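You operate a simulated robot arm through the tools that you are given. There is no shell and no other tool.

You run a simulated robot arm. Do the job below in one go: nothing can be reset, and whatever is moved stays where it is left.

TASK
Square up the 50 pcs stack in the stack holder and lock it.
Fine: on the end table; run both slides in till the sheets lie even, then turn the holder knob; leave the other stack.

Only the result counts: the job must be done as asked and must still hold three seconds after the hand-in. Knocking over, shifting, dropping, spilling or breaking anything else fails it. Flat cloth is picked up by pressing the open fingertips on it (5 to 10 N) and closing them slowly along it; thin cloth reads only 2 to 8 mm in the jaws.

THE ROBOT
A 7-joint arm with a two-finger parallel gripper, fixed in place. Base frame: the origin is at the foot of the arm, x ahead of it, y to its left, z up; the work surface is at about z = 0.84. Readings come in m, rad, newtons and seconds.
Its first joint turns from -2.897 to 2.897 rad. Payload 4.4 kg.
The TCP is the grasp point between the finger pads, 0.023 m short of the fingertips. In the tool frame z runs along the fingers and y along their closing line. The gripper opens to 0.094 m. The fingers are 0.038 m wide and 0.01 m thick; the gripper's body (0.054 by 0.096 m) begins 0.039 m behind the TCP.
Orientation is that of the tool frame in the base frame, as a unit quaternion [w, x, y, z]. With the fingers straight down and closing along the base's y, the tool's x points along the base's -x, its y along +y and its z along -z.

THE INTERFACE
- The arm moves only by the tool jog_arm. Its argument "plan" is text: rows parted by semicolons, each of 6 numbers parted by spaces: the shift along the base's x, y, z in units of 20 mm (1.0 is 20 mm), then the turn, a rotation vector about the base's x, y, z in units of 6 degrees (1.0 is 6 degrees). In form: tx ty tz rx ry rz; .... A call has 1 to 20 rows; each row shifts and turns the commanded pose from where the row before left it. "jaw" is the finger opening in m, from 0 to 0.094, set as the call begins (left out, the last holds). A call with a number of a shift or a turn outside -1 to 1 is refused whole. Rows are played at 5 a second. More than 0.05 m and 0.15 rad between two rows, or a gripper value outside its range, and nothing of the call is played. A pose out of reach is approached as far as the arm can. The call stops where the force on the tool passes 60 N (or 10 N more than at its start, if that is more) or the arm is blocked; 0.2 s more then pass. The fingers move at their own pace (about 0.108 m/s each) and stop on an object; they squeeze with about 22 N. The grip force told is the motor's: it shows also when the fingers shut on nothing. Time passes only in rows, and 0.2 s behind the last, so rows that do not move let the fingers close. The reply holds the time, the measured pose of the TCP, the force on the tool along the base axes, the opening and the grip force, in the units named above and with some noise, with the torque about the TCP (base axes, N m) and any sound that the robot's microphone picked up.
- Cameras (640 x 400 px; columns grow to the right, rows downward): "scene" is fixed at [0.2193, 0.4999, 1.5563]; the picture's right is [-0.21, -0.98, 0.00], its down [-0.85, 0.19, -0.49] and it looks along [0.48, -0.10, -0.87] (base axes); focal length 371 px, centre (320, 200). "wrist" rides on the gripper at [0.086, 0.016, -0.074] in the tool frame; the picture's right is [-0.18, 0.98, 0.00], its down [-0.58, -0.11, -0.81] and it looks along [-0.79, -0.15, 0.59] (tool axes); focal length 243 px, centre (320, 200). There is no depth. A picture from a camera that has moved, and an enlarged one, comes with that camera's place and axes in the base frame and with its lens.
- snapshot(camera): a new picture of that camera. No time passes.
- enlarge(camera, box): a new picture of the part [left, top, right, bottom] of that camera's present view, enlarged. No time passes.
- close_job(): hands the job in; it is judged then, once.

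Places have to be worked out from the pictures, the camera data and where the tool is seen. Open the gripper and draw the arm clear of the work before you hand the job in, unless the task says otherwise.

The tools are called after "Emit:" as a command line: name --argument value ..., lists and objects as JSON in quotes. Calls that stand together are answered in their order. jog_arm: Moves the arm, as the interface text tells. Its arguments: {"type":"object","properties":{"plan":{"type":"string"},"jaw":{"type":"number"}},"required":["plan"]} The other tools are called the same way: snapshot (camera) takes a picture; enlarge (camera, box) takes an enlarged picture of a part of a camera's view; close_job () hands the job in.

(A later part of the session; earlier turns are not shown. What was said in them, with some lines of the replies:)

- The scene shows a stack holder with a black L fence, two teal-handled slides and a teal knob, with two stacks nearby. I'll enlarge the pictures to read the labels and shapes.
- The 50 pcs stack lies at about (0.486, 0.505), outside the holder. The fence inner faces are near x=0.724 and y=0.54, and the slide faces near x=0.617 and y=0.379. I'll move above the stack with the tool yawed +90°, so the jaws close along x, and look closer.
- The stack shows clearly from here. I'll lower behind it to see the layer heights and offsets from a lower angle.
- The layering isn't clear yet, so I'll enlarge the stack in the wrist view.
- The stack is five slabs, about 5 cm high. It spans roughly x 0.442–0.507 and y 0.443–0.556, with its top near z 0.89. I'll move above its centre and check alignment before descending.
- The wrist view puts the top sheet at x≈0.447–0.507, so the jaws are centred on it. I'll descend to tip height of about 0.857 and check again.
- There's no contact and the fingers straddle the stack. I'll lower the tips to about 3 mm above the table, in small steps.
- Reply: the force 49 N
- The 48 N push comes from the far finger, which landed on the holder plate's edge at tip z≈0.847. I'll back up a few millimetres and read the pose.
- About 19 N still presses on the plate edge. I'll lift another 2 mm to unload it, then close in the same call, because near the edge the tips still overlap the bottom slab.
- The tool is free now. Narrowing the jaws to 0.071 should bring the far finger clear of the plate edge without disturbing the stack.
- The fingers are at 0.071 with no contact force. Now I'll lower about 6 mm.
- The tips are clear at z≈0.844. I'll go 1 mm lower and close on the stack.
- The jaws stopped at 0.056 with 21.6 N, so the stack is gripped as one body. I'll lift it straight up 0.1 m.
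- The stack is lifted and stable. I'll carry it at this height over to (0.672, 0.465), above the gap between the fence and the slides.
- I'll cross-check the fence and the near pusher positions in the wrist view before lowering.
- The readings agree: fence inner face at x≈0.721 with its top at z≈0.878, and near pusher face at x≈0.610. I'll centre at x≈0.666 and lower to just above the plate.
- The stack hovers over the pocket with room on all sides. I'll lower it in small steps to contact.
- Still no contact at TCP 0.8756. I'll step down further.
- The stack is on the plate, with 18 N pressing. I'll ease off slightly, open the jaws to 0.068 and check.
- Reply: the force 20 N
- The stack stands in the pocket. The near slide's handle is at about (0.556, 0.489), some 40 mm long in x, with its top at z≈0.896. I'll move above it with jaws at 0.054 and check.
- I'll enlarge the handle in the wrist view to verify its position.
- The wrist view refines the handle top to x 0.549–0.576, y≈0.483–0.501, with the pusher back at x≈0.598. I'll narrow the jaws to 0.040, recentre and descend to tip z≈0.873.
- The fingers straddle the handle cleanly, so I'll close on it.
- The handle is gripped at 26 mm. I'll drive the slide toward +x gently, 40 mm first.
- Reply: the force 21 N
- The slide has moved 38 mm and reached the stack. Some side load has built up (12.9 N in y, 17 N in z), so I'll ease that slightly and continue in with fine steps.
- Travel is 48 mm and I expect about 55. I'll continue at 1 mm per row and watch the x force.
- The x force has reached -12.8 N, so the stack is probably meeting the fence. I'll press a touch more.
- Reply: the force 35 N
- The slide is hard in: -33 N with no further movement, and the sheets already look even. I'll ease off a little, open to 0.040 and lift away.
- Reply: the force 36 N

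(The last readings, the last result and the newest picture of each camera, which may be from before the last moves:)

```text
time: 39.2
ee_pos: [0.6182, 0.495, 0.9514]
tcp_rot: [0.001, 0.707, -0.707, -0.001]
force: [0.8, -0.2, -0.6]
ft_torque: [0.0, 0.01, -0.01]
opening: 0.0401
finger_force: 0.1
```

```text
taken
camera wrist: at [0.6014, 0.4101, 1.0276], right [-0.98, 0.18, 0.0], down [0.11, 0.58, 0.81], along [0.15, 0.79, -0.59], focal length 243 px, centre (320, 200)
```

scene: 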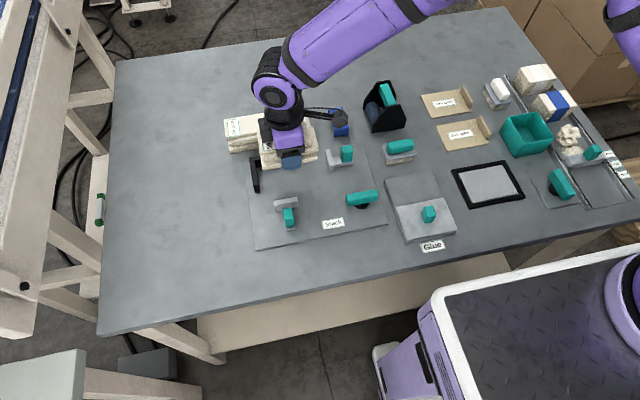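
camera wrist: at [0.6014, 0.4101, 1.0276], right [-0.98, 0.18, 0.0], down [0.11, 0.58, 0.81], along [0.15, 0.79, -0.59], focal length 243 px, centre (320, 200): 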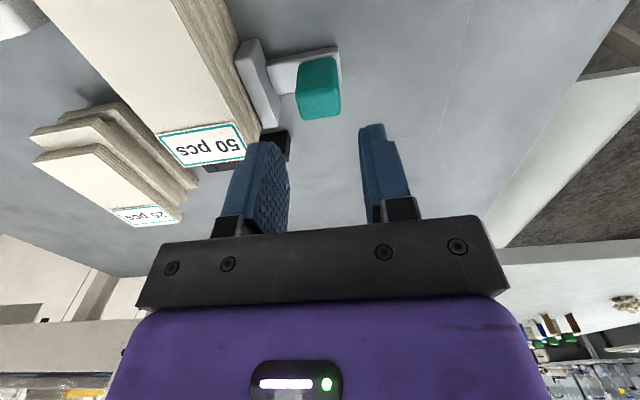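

The near slide is in and the sheets look even in x. Next is the right slide, whose handle should be near (0.696, 0.334). I'll rotate the tool back so the jaws close along y, and move above it.

Emit:
jog_arm --plan "0.26 -0.54 0 0 0 -1;0.26 -0.54 0 0 0 -1;0.26 -0.54 0 0 0 -1;0.26 -0.54 0 0 0 -1;0.26 -0.54 0 0 0 -1;0.26 -0.54 0 0 0 -1;0.26 -0.54 0 0 0 -1;0.26 -0.54 0 0 0 -1;0.26 -0.54 0 0 0 -1;0.26 -0.54 0 0 0 -1;0.26 -0.54 0 0 0 -1;0.26 -0.54 0 0 0 -1;0.26 -0.54 0 0 0 -1;0.26 -0.54 0 0 0 -1;0.26 -0.54 0 0 0 -1;0 0 0 0 0 0" --jaw 0.042

Emit:
snapshot --camera "wrist"

Emit:
snapshot --camera "scene"

Emit:
enlarge --camera "wrist" --box '[240, 40, 400, 140]'

```text
time: 42.6
ee_pos: [0.6985, 0.3334, 0.9512]
tcp_rot: [-0.001, 0.001, 1.0, 0.0]
force: [0.1, 0.4, 1.7]
ft_torque: [0.04, -0.02, 0.01]
opening: 0.0421
finger_force: 0.0
```

```text
taken
camera wrist: at [0.6111, 0.3511, 1.0268], right [0.19, 0.98, 0.0], down [0.58, -0.11, 0.81], along [0.79, -0.15, -0.59], focal length 243 px, centre (320, 200)
```

wrist: 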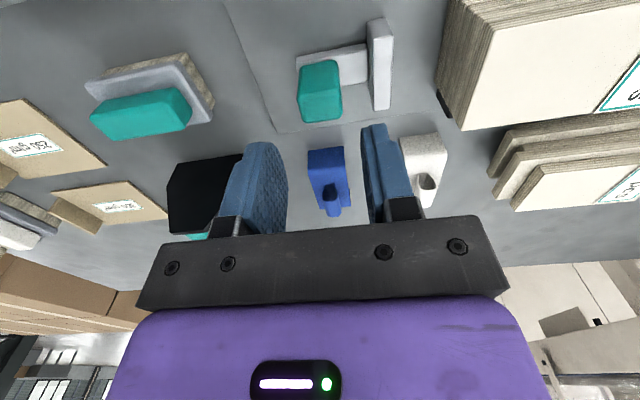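

```text
taken
```

scene: 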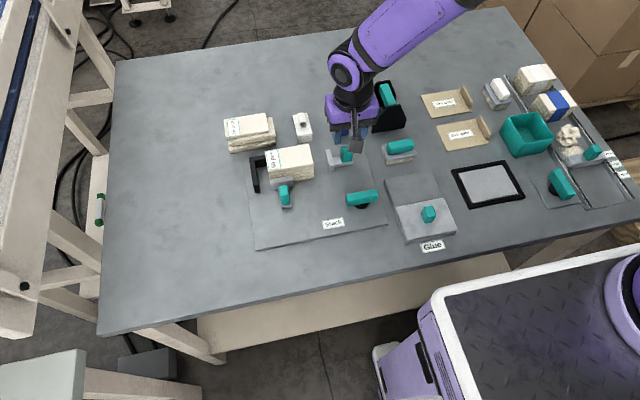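

```text
4.00 times, centred on (320, 90) of wrist
camera zoom: at [0.6111, 0.3511, 1.0268], right [0.19, 0.98, 0.0], down [0.58, -0.11, 0.81], along [0.79, -0.15, -0.59], focal length 970 px, centre (320, 640)
```

zoom: 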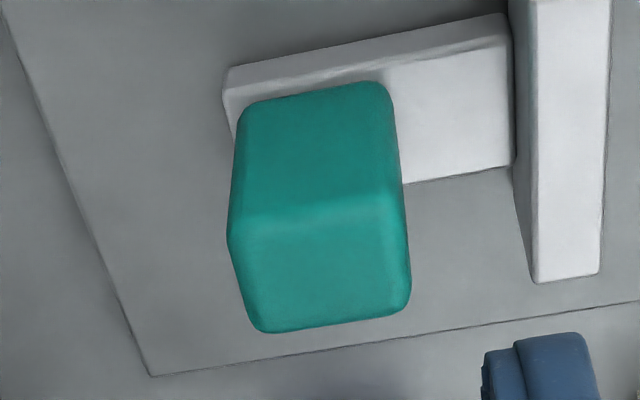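

The right handle top spans y 0.323–0.349, centred at x≈0.696, and the pusher back is at y≈0.369. I'll recentre, set the jaws to 0.038, and descend.

Emit:
jog_arm --plan "-0.12 0.12 0 0 0 0;0 0 -0.5 0 0 0;0 0 -0.8 0 0 0;0 0 -0.8 0 0 0;0 0 -0.3 0 0 0;0 0 -0.28 0 0 0;0 0 0 0 0 0" --jaw 0.038

Emit:
snapshot --camera "wrist"

```text
time: 44.2
ee_pos: [0.6948, 0.3342, 0.9]
tcp_rot: [0.0, 0.0, 1.0, 0.0]
force: [-0.3, -0.6, 0.3]
ft_torque: [-0.02, 0.0, 0.0]
opening: 0.038
finger_force: 0.0
```

```text
taken
camera wrist: at [0.6081, 0.3525, 0.9743], right [0.18, 0.98, 0.0], down [0.58, -0.11, 0.81], along [0.79, -0.15, -0.59], focal length 243 px, centre (320, 200)
```

wrist: 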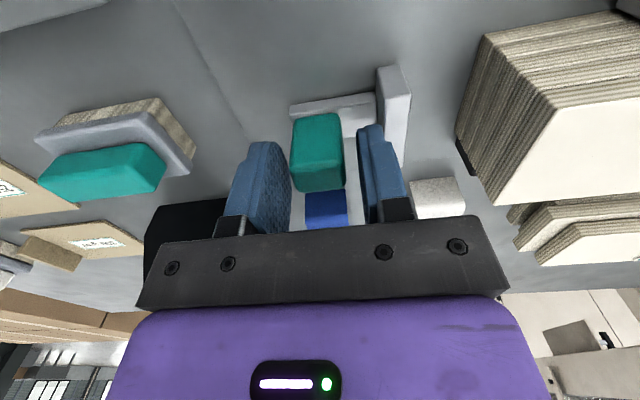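

The fingers straddle the handle, so I'll close on it.

Emit:
jog_arm --plan "0 0 0 0 0 0;0 0 0 0 0 0;0 0 0 0 0 0" --jaw 0.015

```text
time: 45.0
ee_pos: [0.6947, 0.3351, 0.9001]
tcp_rot: [0.0, 0.0, 1.0, 0.0]
force: [0.3, -0.2, -1.0]
ft_torque: [0.0, -0.31, 0.01]
opening: 0.0261
finger_force: 45.2
```

The handle is gripped at 26 mm with low side forces. I'll drive it +y 40 mm in gentle steps.

Emit:
jog_arm --plan "0 0.15 0 0 0 0;0 0.2 0 0 0 0;0 0.2 0 0 0 0;0 0.2 0 0 0 0;0 0.2 0 0 0 0;0 0.2 0 0 0 0;0 0.2 0 0 0 0;0 0.2 0 0 0 0;0 0.2 0 0 0 0;0 0.2 0 0 0 0;0 0 0 0 0 0"

Emit:
enlarge --camera "scene" --box '[230, 130, 400, 236]'

```text
time: 47.4
ee_pos: [0.6939, 0.3732, 0.8997]
tcp_rot: [0.0, 0.001, 1.0, 0.001]
force: [0.0, -0.6, -0.3]
ft_torque: [-0.43, 1.4, 0.22]
opening: 0.0257
finger_force: 44.7
```

```text
3.76 times, centred on (315, 183) of scene
camera zoom: at [0.2193, 0.4999, 1.5563], right [-0.21, -0.98, 0.0], down [-0.85, 0.19, -0.49], along [0.48, -0.1, -0.87], focal length 1395 px, centre (339, 264)
```

zoom: 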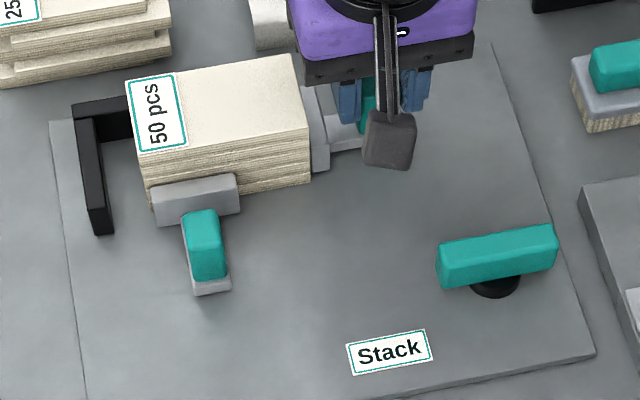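

The right pusher has reached the stack, and about 20 mm remains to the short fence. I'll continue with smaller steps.

Emit:
jog_arm --plan "0 0.15 0 0 0 0;0 0.15 0 0 0 0;0 0.15 0 0 0 0;0 0.15 0 0 0 0;0 0.1 0 0 0 0;0 0.1 0 0 0 0;0 0 0 0 0 0"

Emit:
enlarge --camera "scene" --box '[230, 130, 400, 236]'

```text
time: 49.0
ee_pos: [0.6931, 0.3906, 0.9005]
tcp_rot: [0.0, 0.001, 1.0, 0.0]
force: [-5.4, -1.1, 1.5]
ft_torque: [0.1, -1.37, -0.08]
opening: 0.0261
finger_force: 45.1
```

```text
3.76 times, centred on (315, 183) of scene
camera zoom: at [0.2193, 0.4999, 1.5563], right [-0.21, -0.98, 0.0], down [-0.85, 0.19, -0.49], along [0.48, -0.1, -0.87], focal length 1395 px, centre (339, 264)
```

zoom: 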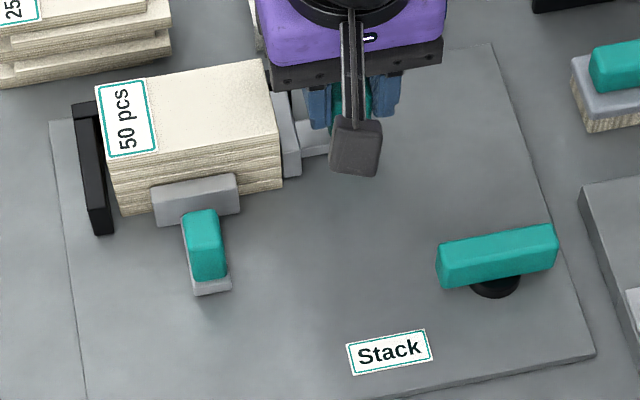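

The stack is close to the short fence now. I'll use 1 mm steps until the y force rises.

Emit:
jog_arm --plan "0 0.05 0 0 0 0;0 0.05 0 0 0 0;0 0.05 0 0 0 0;0 0 0 0 0 0"

Emit:
jog_arm --plan "0 0.05 0 0 0 0;0 0.05 0 0 0 0;0 0 0 0 0 0"

```text
time: 50.0
ee_pos: [0.6927, 0.3941, 0.8999]
tcp_rot: [0.0, 0.0, 1.0, 0.001]
force: [-0.8, -0.5, -9.1]
ft_torque: [0.11, -1.33, 0.04]
opening: 0.0258
finger_force: 44.6
```

```text
time: 50.8
ee_pos: [0.6941, 0.3956, 0.9001]
tcp_rot: [-0.001, 0.0, 1.0, -0.001]
force: [-6.0, -1.6, -18.2]
ft_torque: [0.23, -0.96, -0.13]
opening: 0.0258
finger_force: 45.0
```

There's no y stop yet at y=0.3956. I'll trim z slightly for the -18 N load and keep stepping.

Emit:
jog_arm --plan "0 0.05 -0.02 0 0 0;0 0.05 0 0 0 0;0 0 0 0 0 0"

Emit:
jog_arm --plan "0 0.05 0 0 0 0;0 0.05 0 0 0 0;0 0 0 0 0 0"

Emit:
enlarge --camera "scene" --box '[230, 130, 400, 236]'

```text
time: 51.6
ee_pos: [0.6947, 0.3942, 0.8994]
tcp_rot: [-0.001, 0.002, 1.0, -0.001]
force: [-10.1, -19.6, -9.3]
ft_torque: [0.26, 1.3, 0.67]
opening: 0.0257
finger_force: 44.7
```

```text
time: 52.4
ee_pos: [0.6942, 0.3963, 0.8999]
tcp_rot: [-0.001, 0.002, 1.0, -0.001]
force: [-11.4, -47.0, -10.9]
ft_torque: [0.11, -0.08, 0.46]
opening: 0.0258
finger_force: 45.2
```

```text
3.76 times, centred on (315, 183) of scene
camera zoom: at [0.2193, 0.4999, 1.5563], right [-0.21, -0.98, 0.0], down [-0.85, 0.19, -0.49], along [0.48, -0.1, -0.87], focal length 1395 px, centre (339, 264)
```

zoom: 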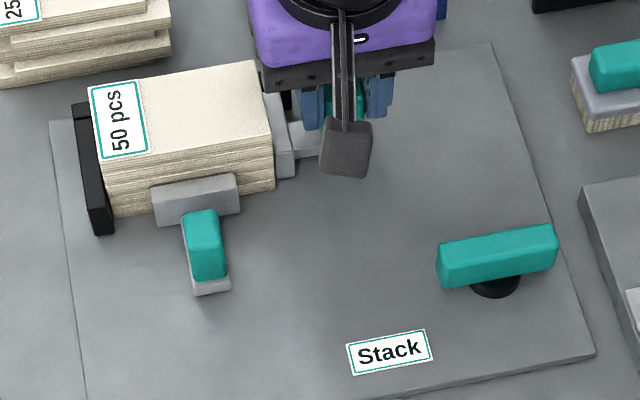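

The stack is hard against the short fence (-47 N in y, no movement) and the sheets lie even. I'll ease off, release, and lift away.

Emit:
jog_arm --plan "0 -0.05 0 0 0 0;0 -0.02 0 0 0 0;0 0 0 0 0 0"

Emit:
jog_arm --plan "0 0 0 0 0 0;0 0 0 0 0 0" --jaw 0.037

Emit:
jog_arm --plan "0 0 0.4 0 0 0;0 0 0.8 0 0 0;0 0 0.8 0 0 0;0 0 0.8 0 0 0;0 0 0 0 0 0"

Emit:
snapshot --camera "wrist"

Emit:
enlarge --camera "scene" --box '[230, 130, 400, 236]'

```text
time: 53.2
ee_pos: [0.6935, 0.3952, 0.9]
tcp_rot: [-0.001, 0.0, 1.0, -0.001]
force: [-6.6, -52.3, -7.3]
ft_torque: [0.05, -0.14, 0.25]
opening: 0.0257
finger_force: 45.2
```

```text
time: 53.8
ee_pos: [0.6941, 0.4019, 0.9009]
tcp_rot: [0.0, 0.0, 1.0, 0.002]
force: [0.7, -3.3, 1.3]
ft_torque: [-0.07, 0.02, -0.02]
opening: 0.0384
finger_force: 1.7
```

```text
time: 55.0
ee_pos: [0.6943, 0.3999, 0.9557]
tcp_rot: [0.0, 0.0, 1.0, 0.001]
force: [1.3, 0.0, -0.5]
ft_torque: [-0.01, -0.03, -0.03]
opening: 0.0371
finger_force: 0.0
```

```text
taken
camera wrist: at [0.6084, 0.4167, 1.0299], right [0.18, 0.98, 0.0], down [0.58, -0.11, 0.81], along [0.79, -0.15, -0.59], focal length 243 px, centre (320, 200)
```

wrist: 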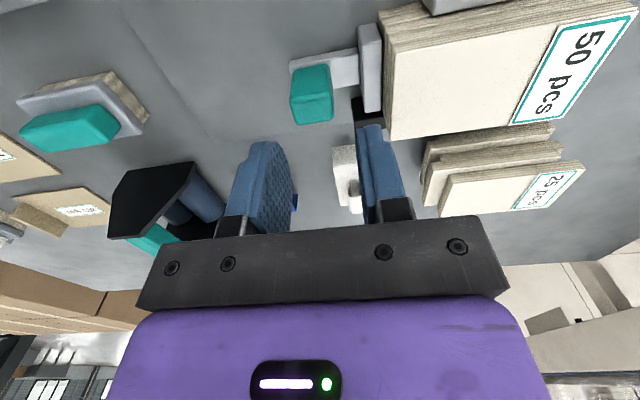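

```text
3.76 times, centred on (315, 183) of scene
camera zoom: at [0.2193, 0.4999, 1.5563], right [-0.21, -0.98, 0.0], down [-0.85, 0.19, -0.49], along [0.48, -0.1, -0.87], focal length 1395 px, centre (339, 264)
```

zoom: 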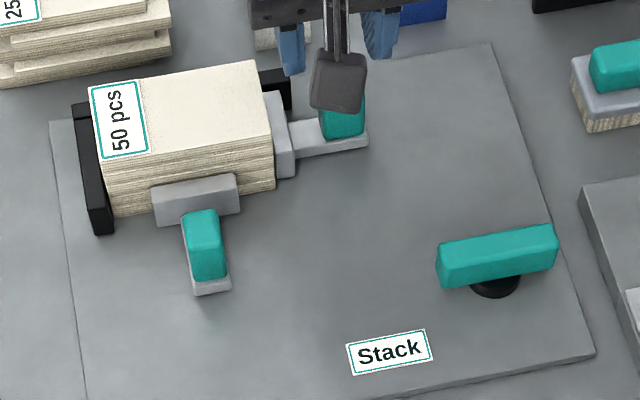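

Both slides are in and the stack is square against the fences. Next is the knob: I'll yaw the tool +90° so the jaws close along x, and move above it near (0.58, 0.33).

Emit:
jog_arm --plan "-0.38 -0.3 0.1 0 0 1;-0.38 -0.3 0.1 0 0 1;-0.38 -0.3 0.1 0 0 1;-0.38 -0.3 0.1 0 0 1;-0.38 -0.3 0.1 0 0 1;-0.38 -0.3 0 0 0 1;-0.38 -0.3 0 0 0 1;-0.38 -0.3 0 0 0 1;-0.38 -0.3 0 0 0 1;-0.38 -0.3 0 0 0 1;-0.38 -0.3 0 0 0 1;-0.38 -0.3 0 0 0 1;-0.38 -0.3 0 0 0 1;-0.38 -0.3 0 0 0 1;-0.38 -0.3 0 0 0 1;0 0 0 0 0 0" --jaw 0.05

Emit:
snapshot --camera "wrist"

Emit:
snapshot --camera "scene"

```text
time: 58.4
ee_pos: [0.58, 0.307, 0.9655]
tcp_rot: [0.0, 0.708, -0.706, 0.0]
force: [1.1, 0.4, -0.4]
ft_torque: [0.01, 0.01, -0.03]
opening: 0.0499
finger_force: 0.0
```

```text
taken
camera wrist: at [0.5641, 0.2223, 1.0399], right [-0.98, 0.18, 0.0], down [0.11, 0.58, 0.81], along [0.15, 0.79, -0.59], focal length 243 px, centre (320, 200)
```

wrist: 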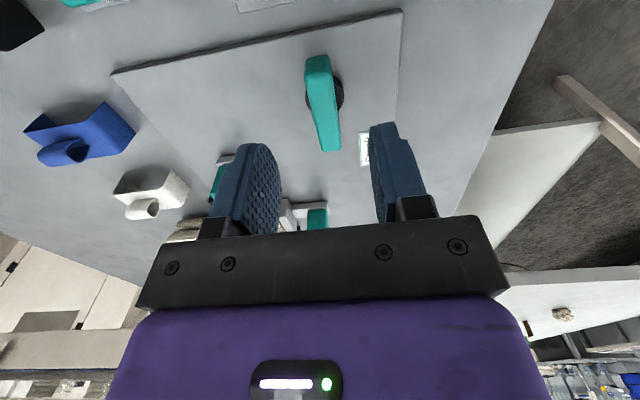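

```text
taken
```

scene: 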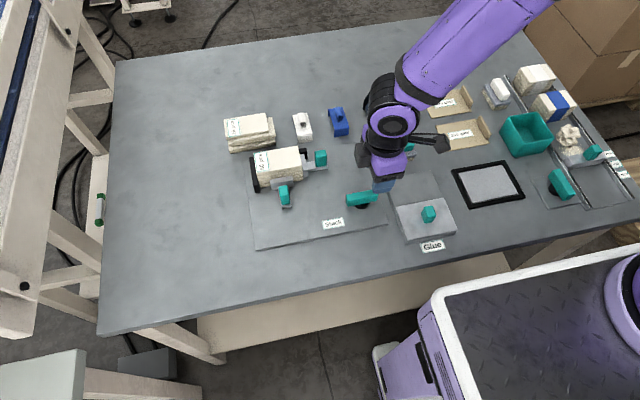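

Emit:
enlarge --camera "wrist" --box '[260, 40, 420, 165]'

Emit:
enlarge --camera "scene" --box '[300, 170, 400, 232]'

```text
3.20 times, centred on (340, 102) of wrist
camera zoom: at [0.5641, 0.2223, 1.0399], right [-0.98, 0.18, 0.0], down [0.11, 0.58, 0.81], along [0.15, 0.79, -0.59], focal length 776 px, centre (256, 512)
```

zoom: 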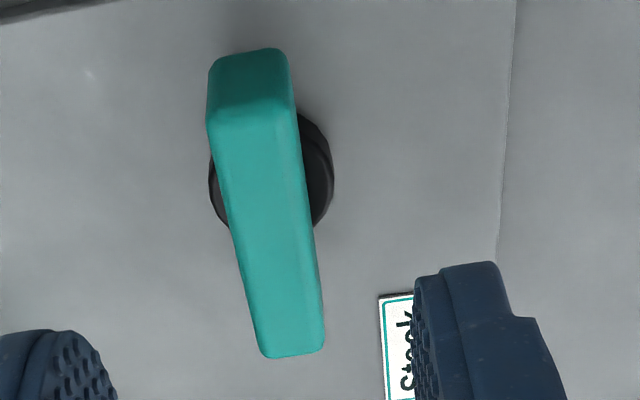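

```text
6.40 times, centred on (350, 201) of scene
camera zoom: at [0.2193, 0.4999, 1.5563], right [-0.21, -0.98, 0.0], down [-0.85, 0.19, -0.49], along [0.48, -0.1, -0.87], focal length 2372 px, centre (128, 194)
```

zoom: 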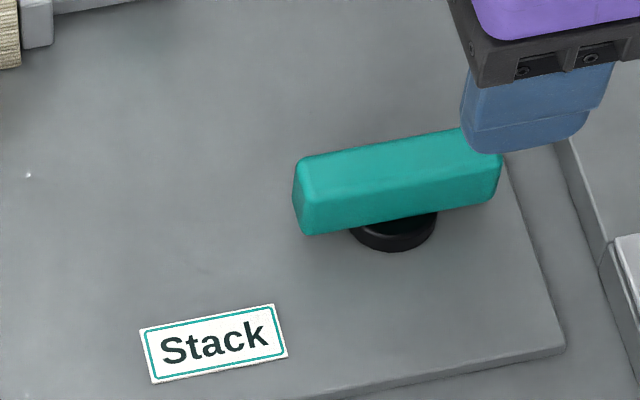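

The knob's bar is centred at about (0.580, 0.330). It is 17 mm wide in x and about 64 mm long in y, spanning z≈0.859–0.884. I'll centre on it, descend with open jaws and close.

Emit:
jog_arm --plan "0 0.6 0 0 0 0;0 0.55 -0.4 0 0 0;0 0 -0.8 0 0 0;0 0 -0.8 0 0 0;0 0 -0.8 0 0 0;0 0 -0.7 0 0 0;0 0 -0.4 0 0 0;0 0 0 0 0 0"

Emit:
snapshot --camera "wrist"

```text
time: 60.2
ee_pos: [0.5804, 0.3307, 0.887]
tcp_rot: [0.0, 0.707, -0.707, 0.0]
force: [-0.3, 1.3, 0.0]
ft_torque: [0.05, 0.0, -0.02]
opening: 0.0497
finger_force: 0.0
```

```text
taken
camera wrist: at [0.564, 0.2446, 0.9619], right [-0.98, 0.18, 0.0], down [0.11, 0.58, 0.81], along [0.15, 0.79, -0.59], focal length 243 px, centre (320, 200)
```

wrist: 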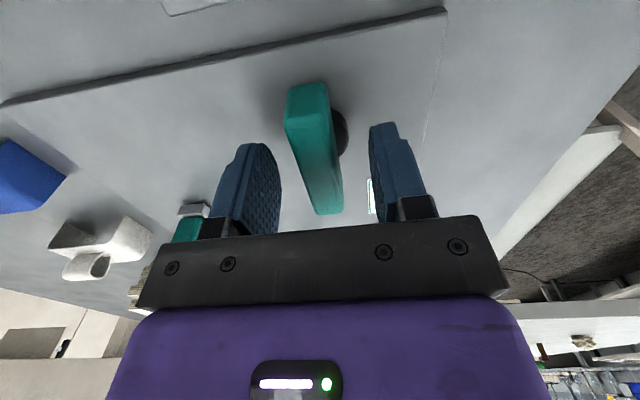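

The bar sits between the fingers, so I'll close on it.

Emit:
jog_arm --plan "0 0 0 0 0 0;0 0 0 0 0 0;0 0 0 0 0 0" --jaw 0.005

```text
time: 61.0
ee_pos: [0.5805, 0.33, 0.8864]
tcp_rot: [0.0, -0.706, 0.708, 0.0]
force: [0.2, 0.6, -2.7]
ft_torque: [0.3, -0.1, -0.02]
opening: 0.0179
finger_force: 45.2
```

The bar is gripped at 18 mm with little side load. I'll test a small clockwise turn and watch the torque about z.

Emit:
jog_arm --plan "0 0 0 0 0 -0.5;0 0 0 0 0 -0.5;0 0 0 0 0 -0.5;0 0 0 0 0 0"

Emit:
enlarge --camera "scene" --box '[300, 170, 400, 232]'

```text
time: 62.0
ee_pos: [0.5811, 0.3306, 0.8882]
tcp_rot: [0.001, -0.649, 0.761, -0.001]
force: [-1.1, -3.3, 0.6]
ft_torque: [-0.47, -0.09, 2.29]
opening: 0.0243
finger_force: 44.7
```

```text
6.40 times, centred on (350, 201) of scene
camera zoom: at [0.2193, 0.4999, 1.5563], right [-0.21, -0.98, 0.0], down [-0.85, 0.19, -0.49], along [0.48, -0.1, -0.87], focal length 2372 px, centre (128, 194)
```

zoom: 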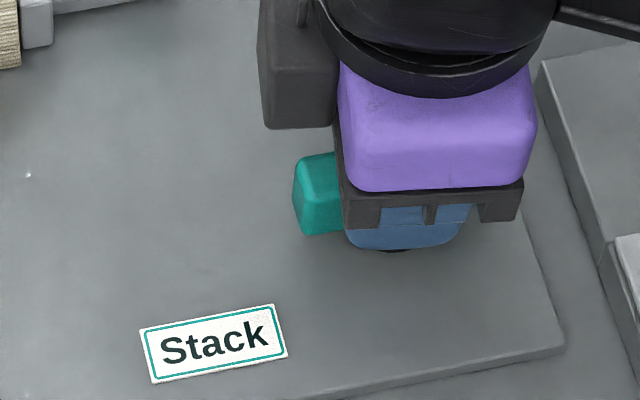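

The jaws were forced open (0.018 to 0.024) with 2.3 N m and the bar didn't turn, so clockwise is the stop. I'll turn back and go anticlockwise.

Emit:
jog_arm --plan "0 0 0 0 0 0.5;0 0 0 0 0 0.5;0 0 0 0 0 0.5;0 0 0 0 0 0"

Emit:
jog_arm --plan "0 0 0 0 0 0.5;0 0 0 0 0 0.5;0 0 0 0 0 0.5;0 0 0 0 0 0"

Emit:
enlarge --camera "scene" --box '[300, 170, 400, 232]'

```text
time: 63.0
ee_pos: [0.5805, 0.3331, 0.8859]
tcp_rot: [0.001, 0.707, -0.707, -0.001]
force: [-10.6, 3.9, -2.2]
ft_torque: [0.01, 0.12, -0.03]
opening: 0.0178
finger_force: 44.6
```

```text
time: 64.0
ee_pos: [0.5803, 0.3329, 0.8885]
tcp_rot: [0.001, 0.76, -0.65, -0.001]
force: [-13.0, 4.7, -10.4]
ft_torque: [1.5, 0.13, 0.01]
opening: 0.0179
finger_force: 44.7
```

```text
6.40 times, centred on (350, 201) of scene
camera zoom: at [0.2193, 0.4999, 1.5563], right [-0.21, -0.98, 0.0], down [-0.85, 0.19, -0.49], along [0.48, -0.1, -0.87], focal length 2372 px, centre (128, 194)
```

zoom: 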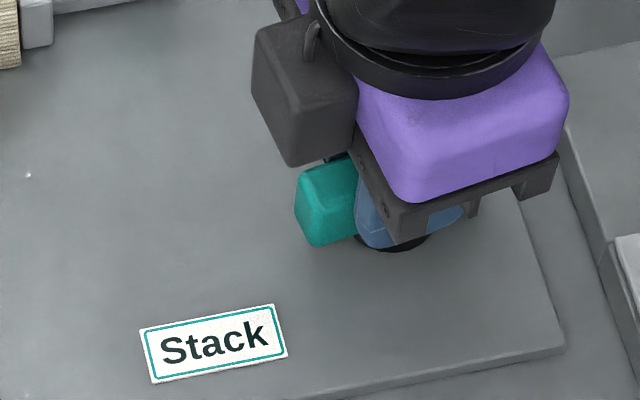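

Anticlockwise turns freely: the opening holds at 0.018 with almost no z torque. I'll keep turning about 60° more.

Emit:
jog_arm --plan "-0.02 0 0 0 0 0.7;0 0 0 0 0 0.7;0 0 0 0 0 0.7;0 0 0 0 0 0.7;0 0 0 0 0 0.7;0 0 0 0 0 0.7;0 0 0 0 0 0.7;0 0 0 0 0 0.7;0 0 0 0 0 0.7;0 0 0 0 0 0.7;0 0 0 0 0 0.7;0 0 0 0 0 0.7;0 0 0 0 0 0.7;0 0 0 0 0 0.7;0 0 0 0 0 0"

Emit:
enlarge --camera "scene" --box '[230, 130, 400, 236]'

```text
time: 67.2
ee_pos: [0.5806, 0.3302, 0.8887]
tcp_rot: [0.0, 0.981, -0.192, 0.0]
force: [-32.3, -0.3, -21.5]
ft_torque: [0.37, 0.16, 0.0]
opening: 0.018
finger_force: 45.5
```

```text
3.76 times, centred on (315, 183) of scene
camera zoom: at [0.2193, 0.4999, 1.5563], right [-0.21, -0.98, 0.0], down [-0.85, 0.19, -0.49], along [0.48, -0.1, -0.87], focal length 1395 px, centre (339, 264)
```

zoom: 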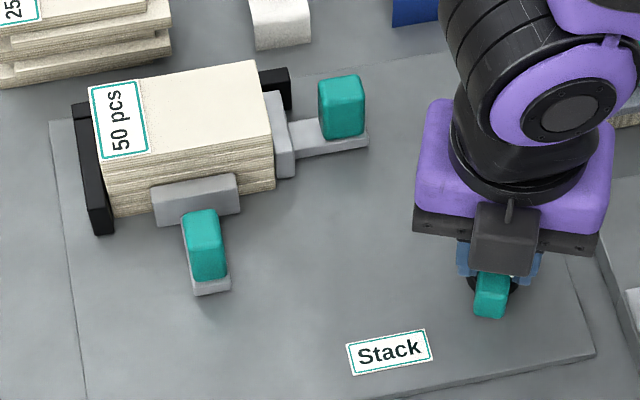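

The bar has turned about 68°. Side load has built up (-32 N in x, -21 N in z), so I'll trim the command and continue in small turns, watching for the stop.

Emit:
jog_arm --plan "-0.05 0 -0.03 0 0 0;0 0 0 0 0 0.5;0 0 0 0 0 0.5;0 0 0 0 0 0.5;0 0 0 0 0 0"

Emit:
jog_arm --plan "0 0 0 0 0 0.5;0 0 0 0 0 0.5;0 0 0 0 0 0.5;0 0 0 0 0 0"

Emit:
enlarge --camera "scene" --box '[230, 130, 400, 236]'

```text
time: 68.4
ee_pos: [0.5809, 0.3294, 0.8885]
tcp_rot: [-0.001, 0.993, -0.115, 0.001]
force: [-11.4, -24.2, 37.5]
ft_torque: [-0.39, 0.05, -0.05]
opening: 0.0181
finger_force: 44.9
```

```text
time: 69.4
ee_pos: [0.5808, 0.3304, 0.8888]
tcp_rot: [0.0, 0.999, -0.038, 0.001]
force: [12.8, -17.9, 20.9]
ft_torque: [-0.29, -0.69, 0.02]
opening: 0.0177
finger_force: 45.1
```

```text
3.76 times, centred on (315, 183) of scene
camera zoom: at [0.2193, 0.4999, 1.5563], right [-0.21, -0.98, 0.0], down [-0.85, 0.19, -0.49], along [0.48, -0.1, -0.87], focal length 1395 px, centre (339, 264)
```

zoom: 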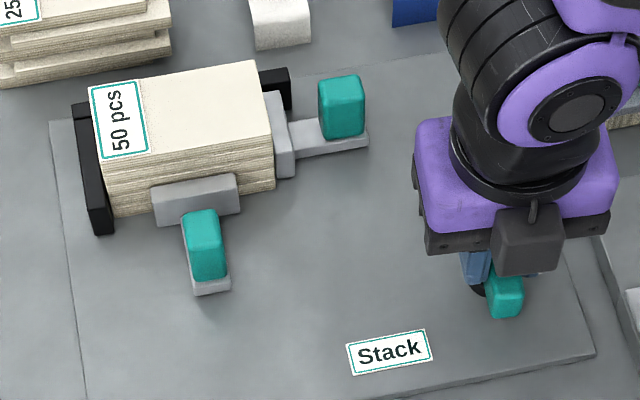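

The bar is at about 86° with no stop torque yet. I'll continue until a stop shows.

Emit:
jog_arm --plan "-0.01 0 0 0 0 0.4;0 0.01 0.01 0 0 0.4;0 0 0 0 0 0.4;0 0 0 0 0 0"

```text
time: 70.4
ee_pos: [0.5804, 0.3296, 0.8868]
tcp_rot: [0.001, 1.0, 0.025, 0.001]
force: [26.2, -22.2, 27.0]
ft_torque: [-0.47, -0.43, -1.66]
opening: 0.0199
finger_force: 45.1
```

Torque jumped to -1.66 N m and the jaws spread, so the knob is at its stop after about 90°. I'll unwind the small overshoot, relieve side loads, then release and lift.

Emit:
jog_arm --plan "0.04 -0.03 0.02 0 0 -0.2;0 0 0 0 0 -0.15;0 0 0 0 0 0"

Emit:
jog_arm --plan "0 0 0 0 0 0;0 0 0 0 0 0;0 0 0 0 0 0" --jaw 0.045

Emit:
jog_arm --plan "0 0 0.4 0 0 0;0 0 0.8 0 0 0;0 0 0.8 0 0 0;0 0 0.8 0 0 0;0 0 0.8 0 0 0;0 0 0 0 0 0"

Emit:
snapshot --camera "wrist"

Emit:
enlarge --camera "scene" --box '[230, 130, 400, 236]'

```text
time: 71.2
ee_pos: [0.579, 0.3292, 0.8851]
tcp_rot: [0.0, 1.0, 0.007, 0.0]
force: [21.3, -20.2, 15.3]
ft_torque: [-0.04, -0.02, -1.55]
opening: 0.0185
finger_force: 44.5
```

```text
time: 72.0
ee_pos: [0.5785, 0.3318, 0.8875]
tcp_rot: [0.0, 1.0, 0.009, 0.0]
force: [-0.5, -1.0, -0.1]
ft_torque: [0.0, 0.0, -0.03]
opening: 0.0452
finger_force: 0.0
```

```text
time: 73.4
ee_pos: [0.5798, 0.3321, 0.9601]
tcp_rot: [0.0, 1.0, 0.008, 0.0]
force: [-0.4, 0.1, 0.2]
ft_torque: [0.01, -0.01, -0.01]
opening: 0.0449
finger_force: 0.3
```

```text
taken
camera wrist: at [0.667, 0.3182, 1.0332], right [-0.17, -0.99, 0.0], down [-0.58, 0.1, 0.81], along [-0.79, 0.14, -0.59], focal length 243 px, centre (320, 200)
```

wrist: 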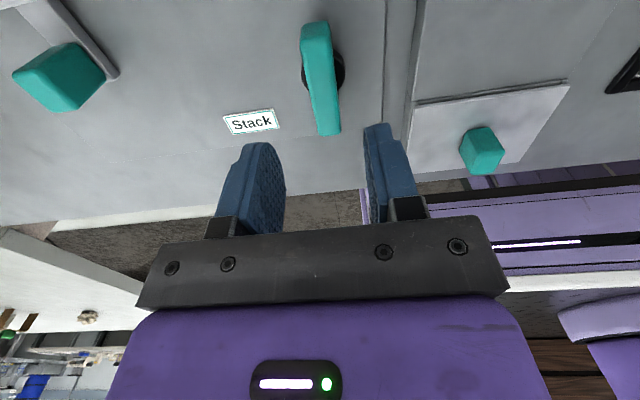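

```text
3.76 times, centred on (315, 183) of scene
camera zoom: at [0.2193, 0.4999, 1.5563], right [-0.21, -0.98, 0.0], down [-0.85, 0.19, -0.49], along [0.48, -0.1, -0.87], focal length 1395 px, centre (339, 264)
```

zoom: 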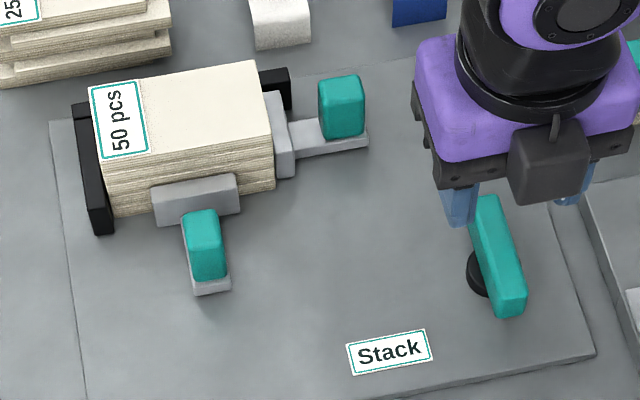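

The bar now points along x, with the knob at its stop. I'll raise the arm, rotate it back, and return clear of the holder toward the starting pose for a final check.

Emit:
jog_arm --plan "0 0 1 0 0 -1;0 0 1 0 0 -1;0 0 1 0 0 -1;0 0 1 0 0 -1;0 0 1 0 0 -1;0 0 1 0 0 -1;0 -0.3 0.5 0 0 -1;0 -0.4 0 0 0 -1;0 -0.4 0 0 0 -1;0 -0.4 0 0 0 -1;0 -0.4 0 0 0 -1;0 -0.4 0 0 0 -1;0 -0.4 0 0 0 -1;0 -0.4 0 0 0 -1;0 -0.4 0 0 0 -1;0 -0.4 0 0 0 -1;0 -0.4 0 0 0 -1;0 -0.4 0 0 0 -1;0 0 0 0 0 -1;0 0 0 0 0 -1" --jaw 0.09

Emit:
jog_arm --plan "0 0 0 0 0 -1;0 0 0 0 0 -1;0 0 0 0 0 -1;0 0 0 0 0 -1;0 0 0 0 0 -1;0 0 0 0 0 -1;0 0 0 0 0 -1;0 0 0 0 0 -1;0 0 0 0 0 -1;0 0 0 0 0 -1;0 0 0 0 0 0"

Emit:
snapshot --camera "scene"

Emit:
enlarge --camera "scene" --box '[230, 130, 400, 236]'

Emit:
snapshot --camera "wrist"

```text
time: 77.6
ee_pos: [0.5786, 0.2357, 1.0872]
tcp_rot: [0.0, -0.507, 0.862, 0.0]
force: [0.9, -0.8, 0.9]
ft_torque: [0.03, 0.0, -0.01]
opening: 0.09
finger_force: 0.1
```

```text
time: 80.0
ee_pos: [0.5788, 0.2374, 1.0879]
tcp_rot: [0.0, -0.007, 1.0, 0.0]
force: [1.5, -0.1, -0.4]
ft_torque: [0.0, 0.01, 0.01]
opening: 0.0898
finger_force: 0.0
```

```text
taken
```

scene: 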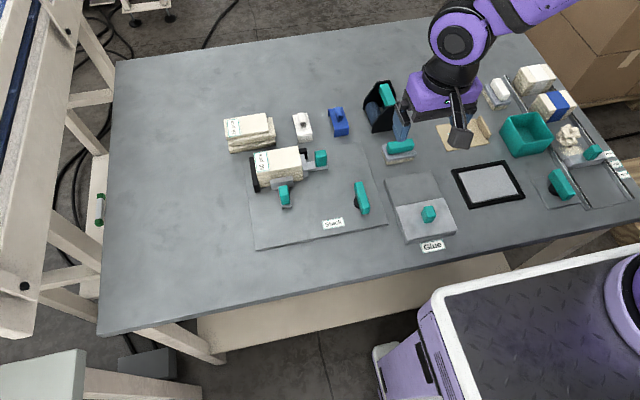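

```text
3.76 times, centred on (315, 183) of scene
camera zoom: at [0.2193, 0.4999, 1.5563], right [-0.21, -0.98, 0.0], down [-0.85, 0.19, -0.49], along [0.48, -0.1, -0.87], focal length 1395 px, centre (339, 264)
```

zoom: 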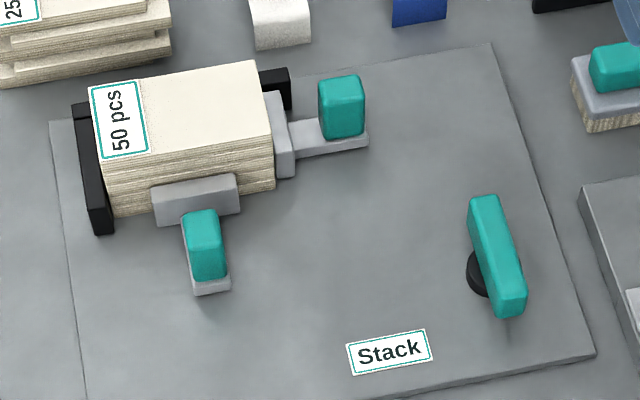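

```text
taken
camera wrist: at [0.4929, 0.2527, 1.1637], right [0.17, 0.99, 0.0], down [0.58, -0.1, 0.81], along [0.79, -0.14, -0.59], focal length 243 px, centre (320, 200)
```

wrist: 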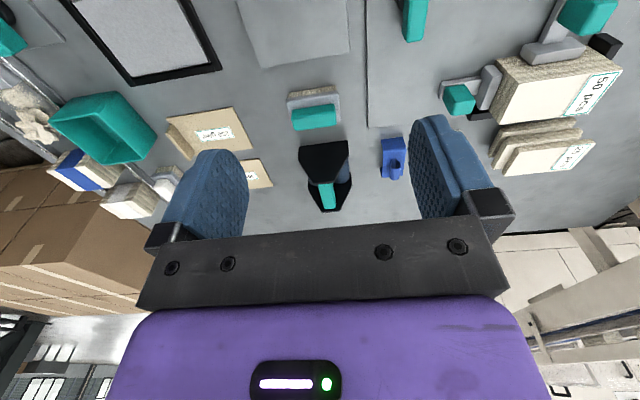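

The arm is clear. I'll take one last close look at the stack edges and the pusher contact.

Emit:
enlarge --camera "scene" --box '[245, 140, 335, 214]'

Emit:
enlarge --camera "wrist" --box '[430, 0, 640, 130]'

```text
5.41 times, centred on (290, 177) of scene
camera zoom: at [0.2193, 0.4999, 1.5563], right [-0.21, -0.98, 0.0], down [-0.85, 0.19, -0.49], along [0.48, -0.1, -0.87], focal length 2003 px, centre (482, 324)
```

zoom: 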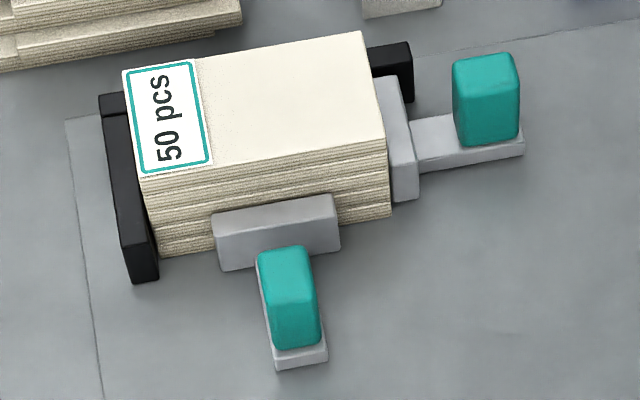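

```text
3.05 times, centred on (535, 65) of wrist
camera zoom: at [0.4929, 0.2527, 1.1637], right [0.17, 0.99, 0.0], down [0.58, -0.1, 0.81], along [0.79, -0.14, -0.59], focal length 739 px, centre (-335, 611)
```

zoom: 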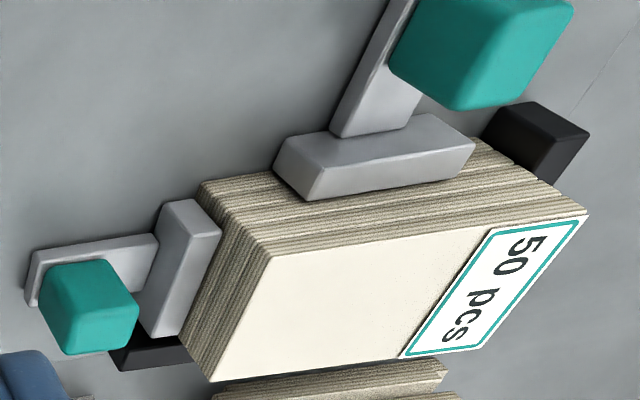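

The sheets lie even, both pushers bear on the stack, the knob is turned to its stop, and the other stack hasn't moved. The gripper is open and clear, so I'm handing in the job.

Emit:
close_job

```text
The job is handed in.
```

The 50 pcs stack is squared up in the stack holder and locked, and I've handed the job in. I haven't had a verdict back.

- **Stack:** It was lying on the table beside the holder, so I picked it up and set it in the pocket.
- **Slides:** I ran both in until they stopped firm, which put the stack against both fences. The last pictures show the sheets even and both slides against them.
- **Knob:** It wouldn't go clockwise, so I turned it anticlockwise about 90° until it hit its stop.
- **Other stack:** I never touched the 25 pcs stack, and it looks unmoved in the last pictures.

While I was lining up the grip, one finger pressed on the edge of the holder plate at about 48 N. I backed off, and nothing looks shifted by it. The gripper is open and the arm is clear of the holder.
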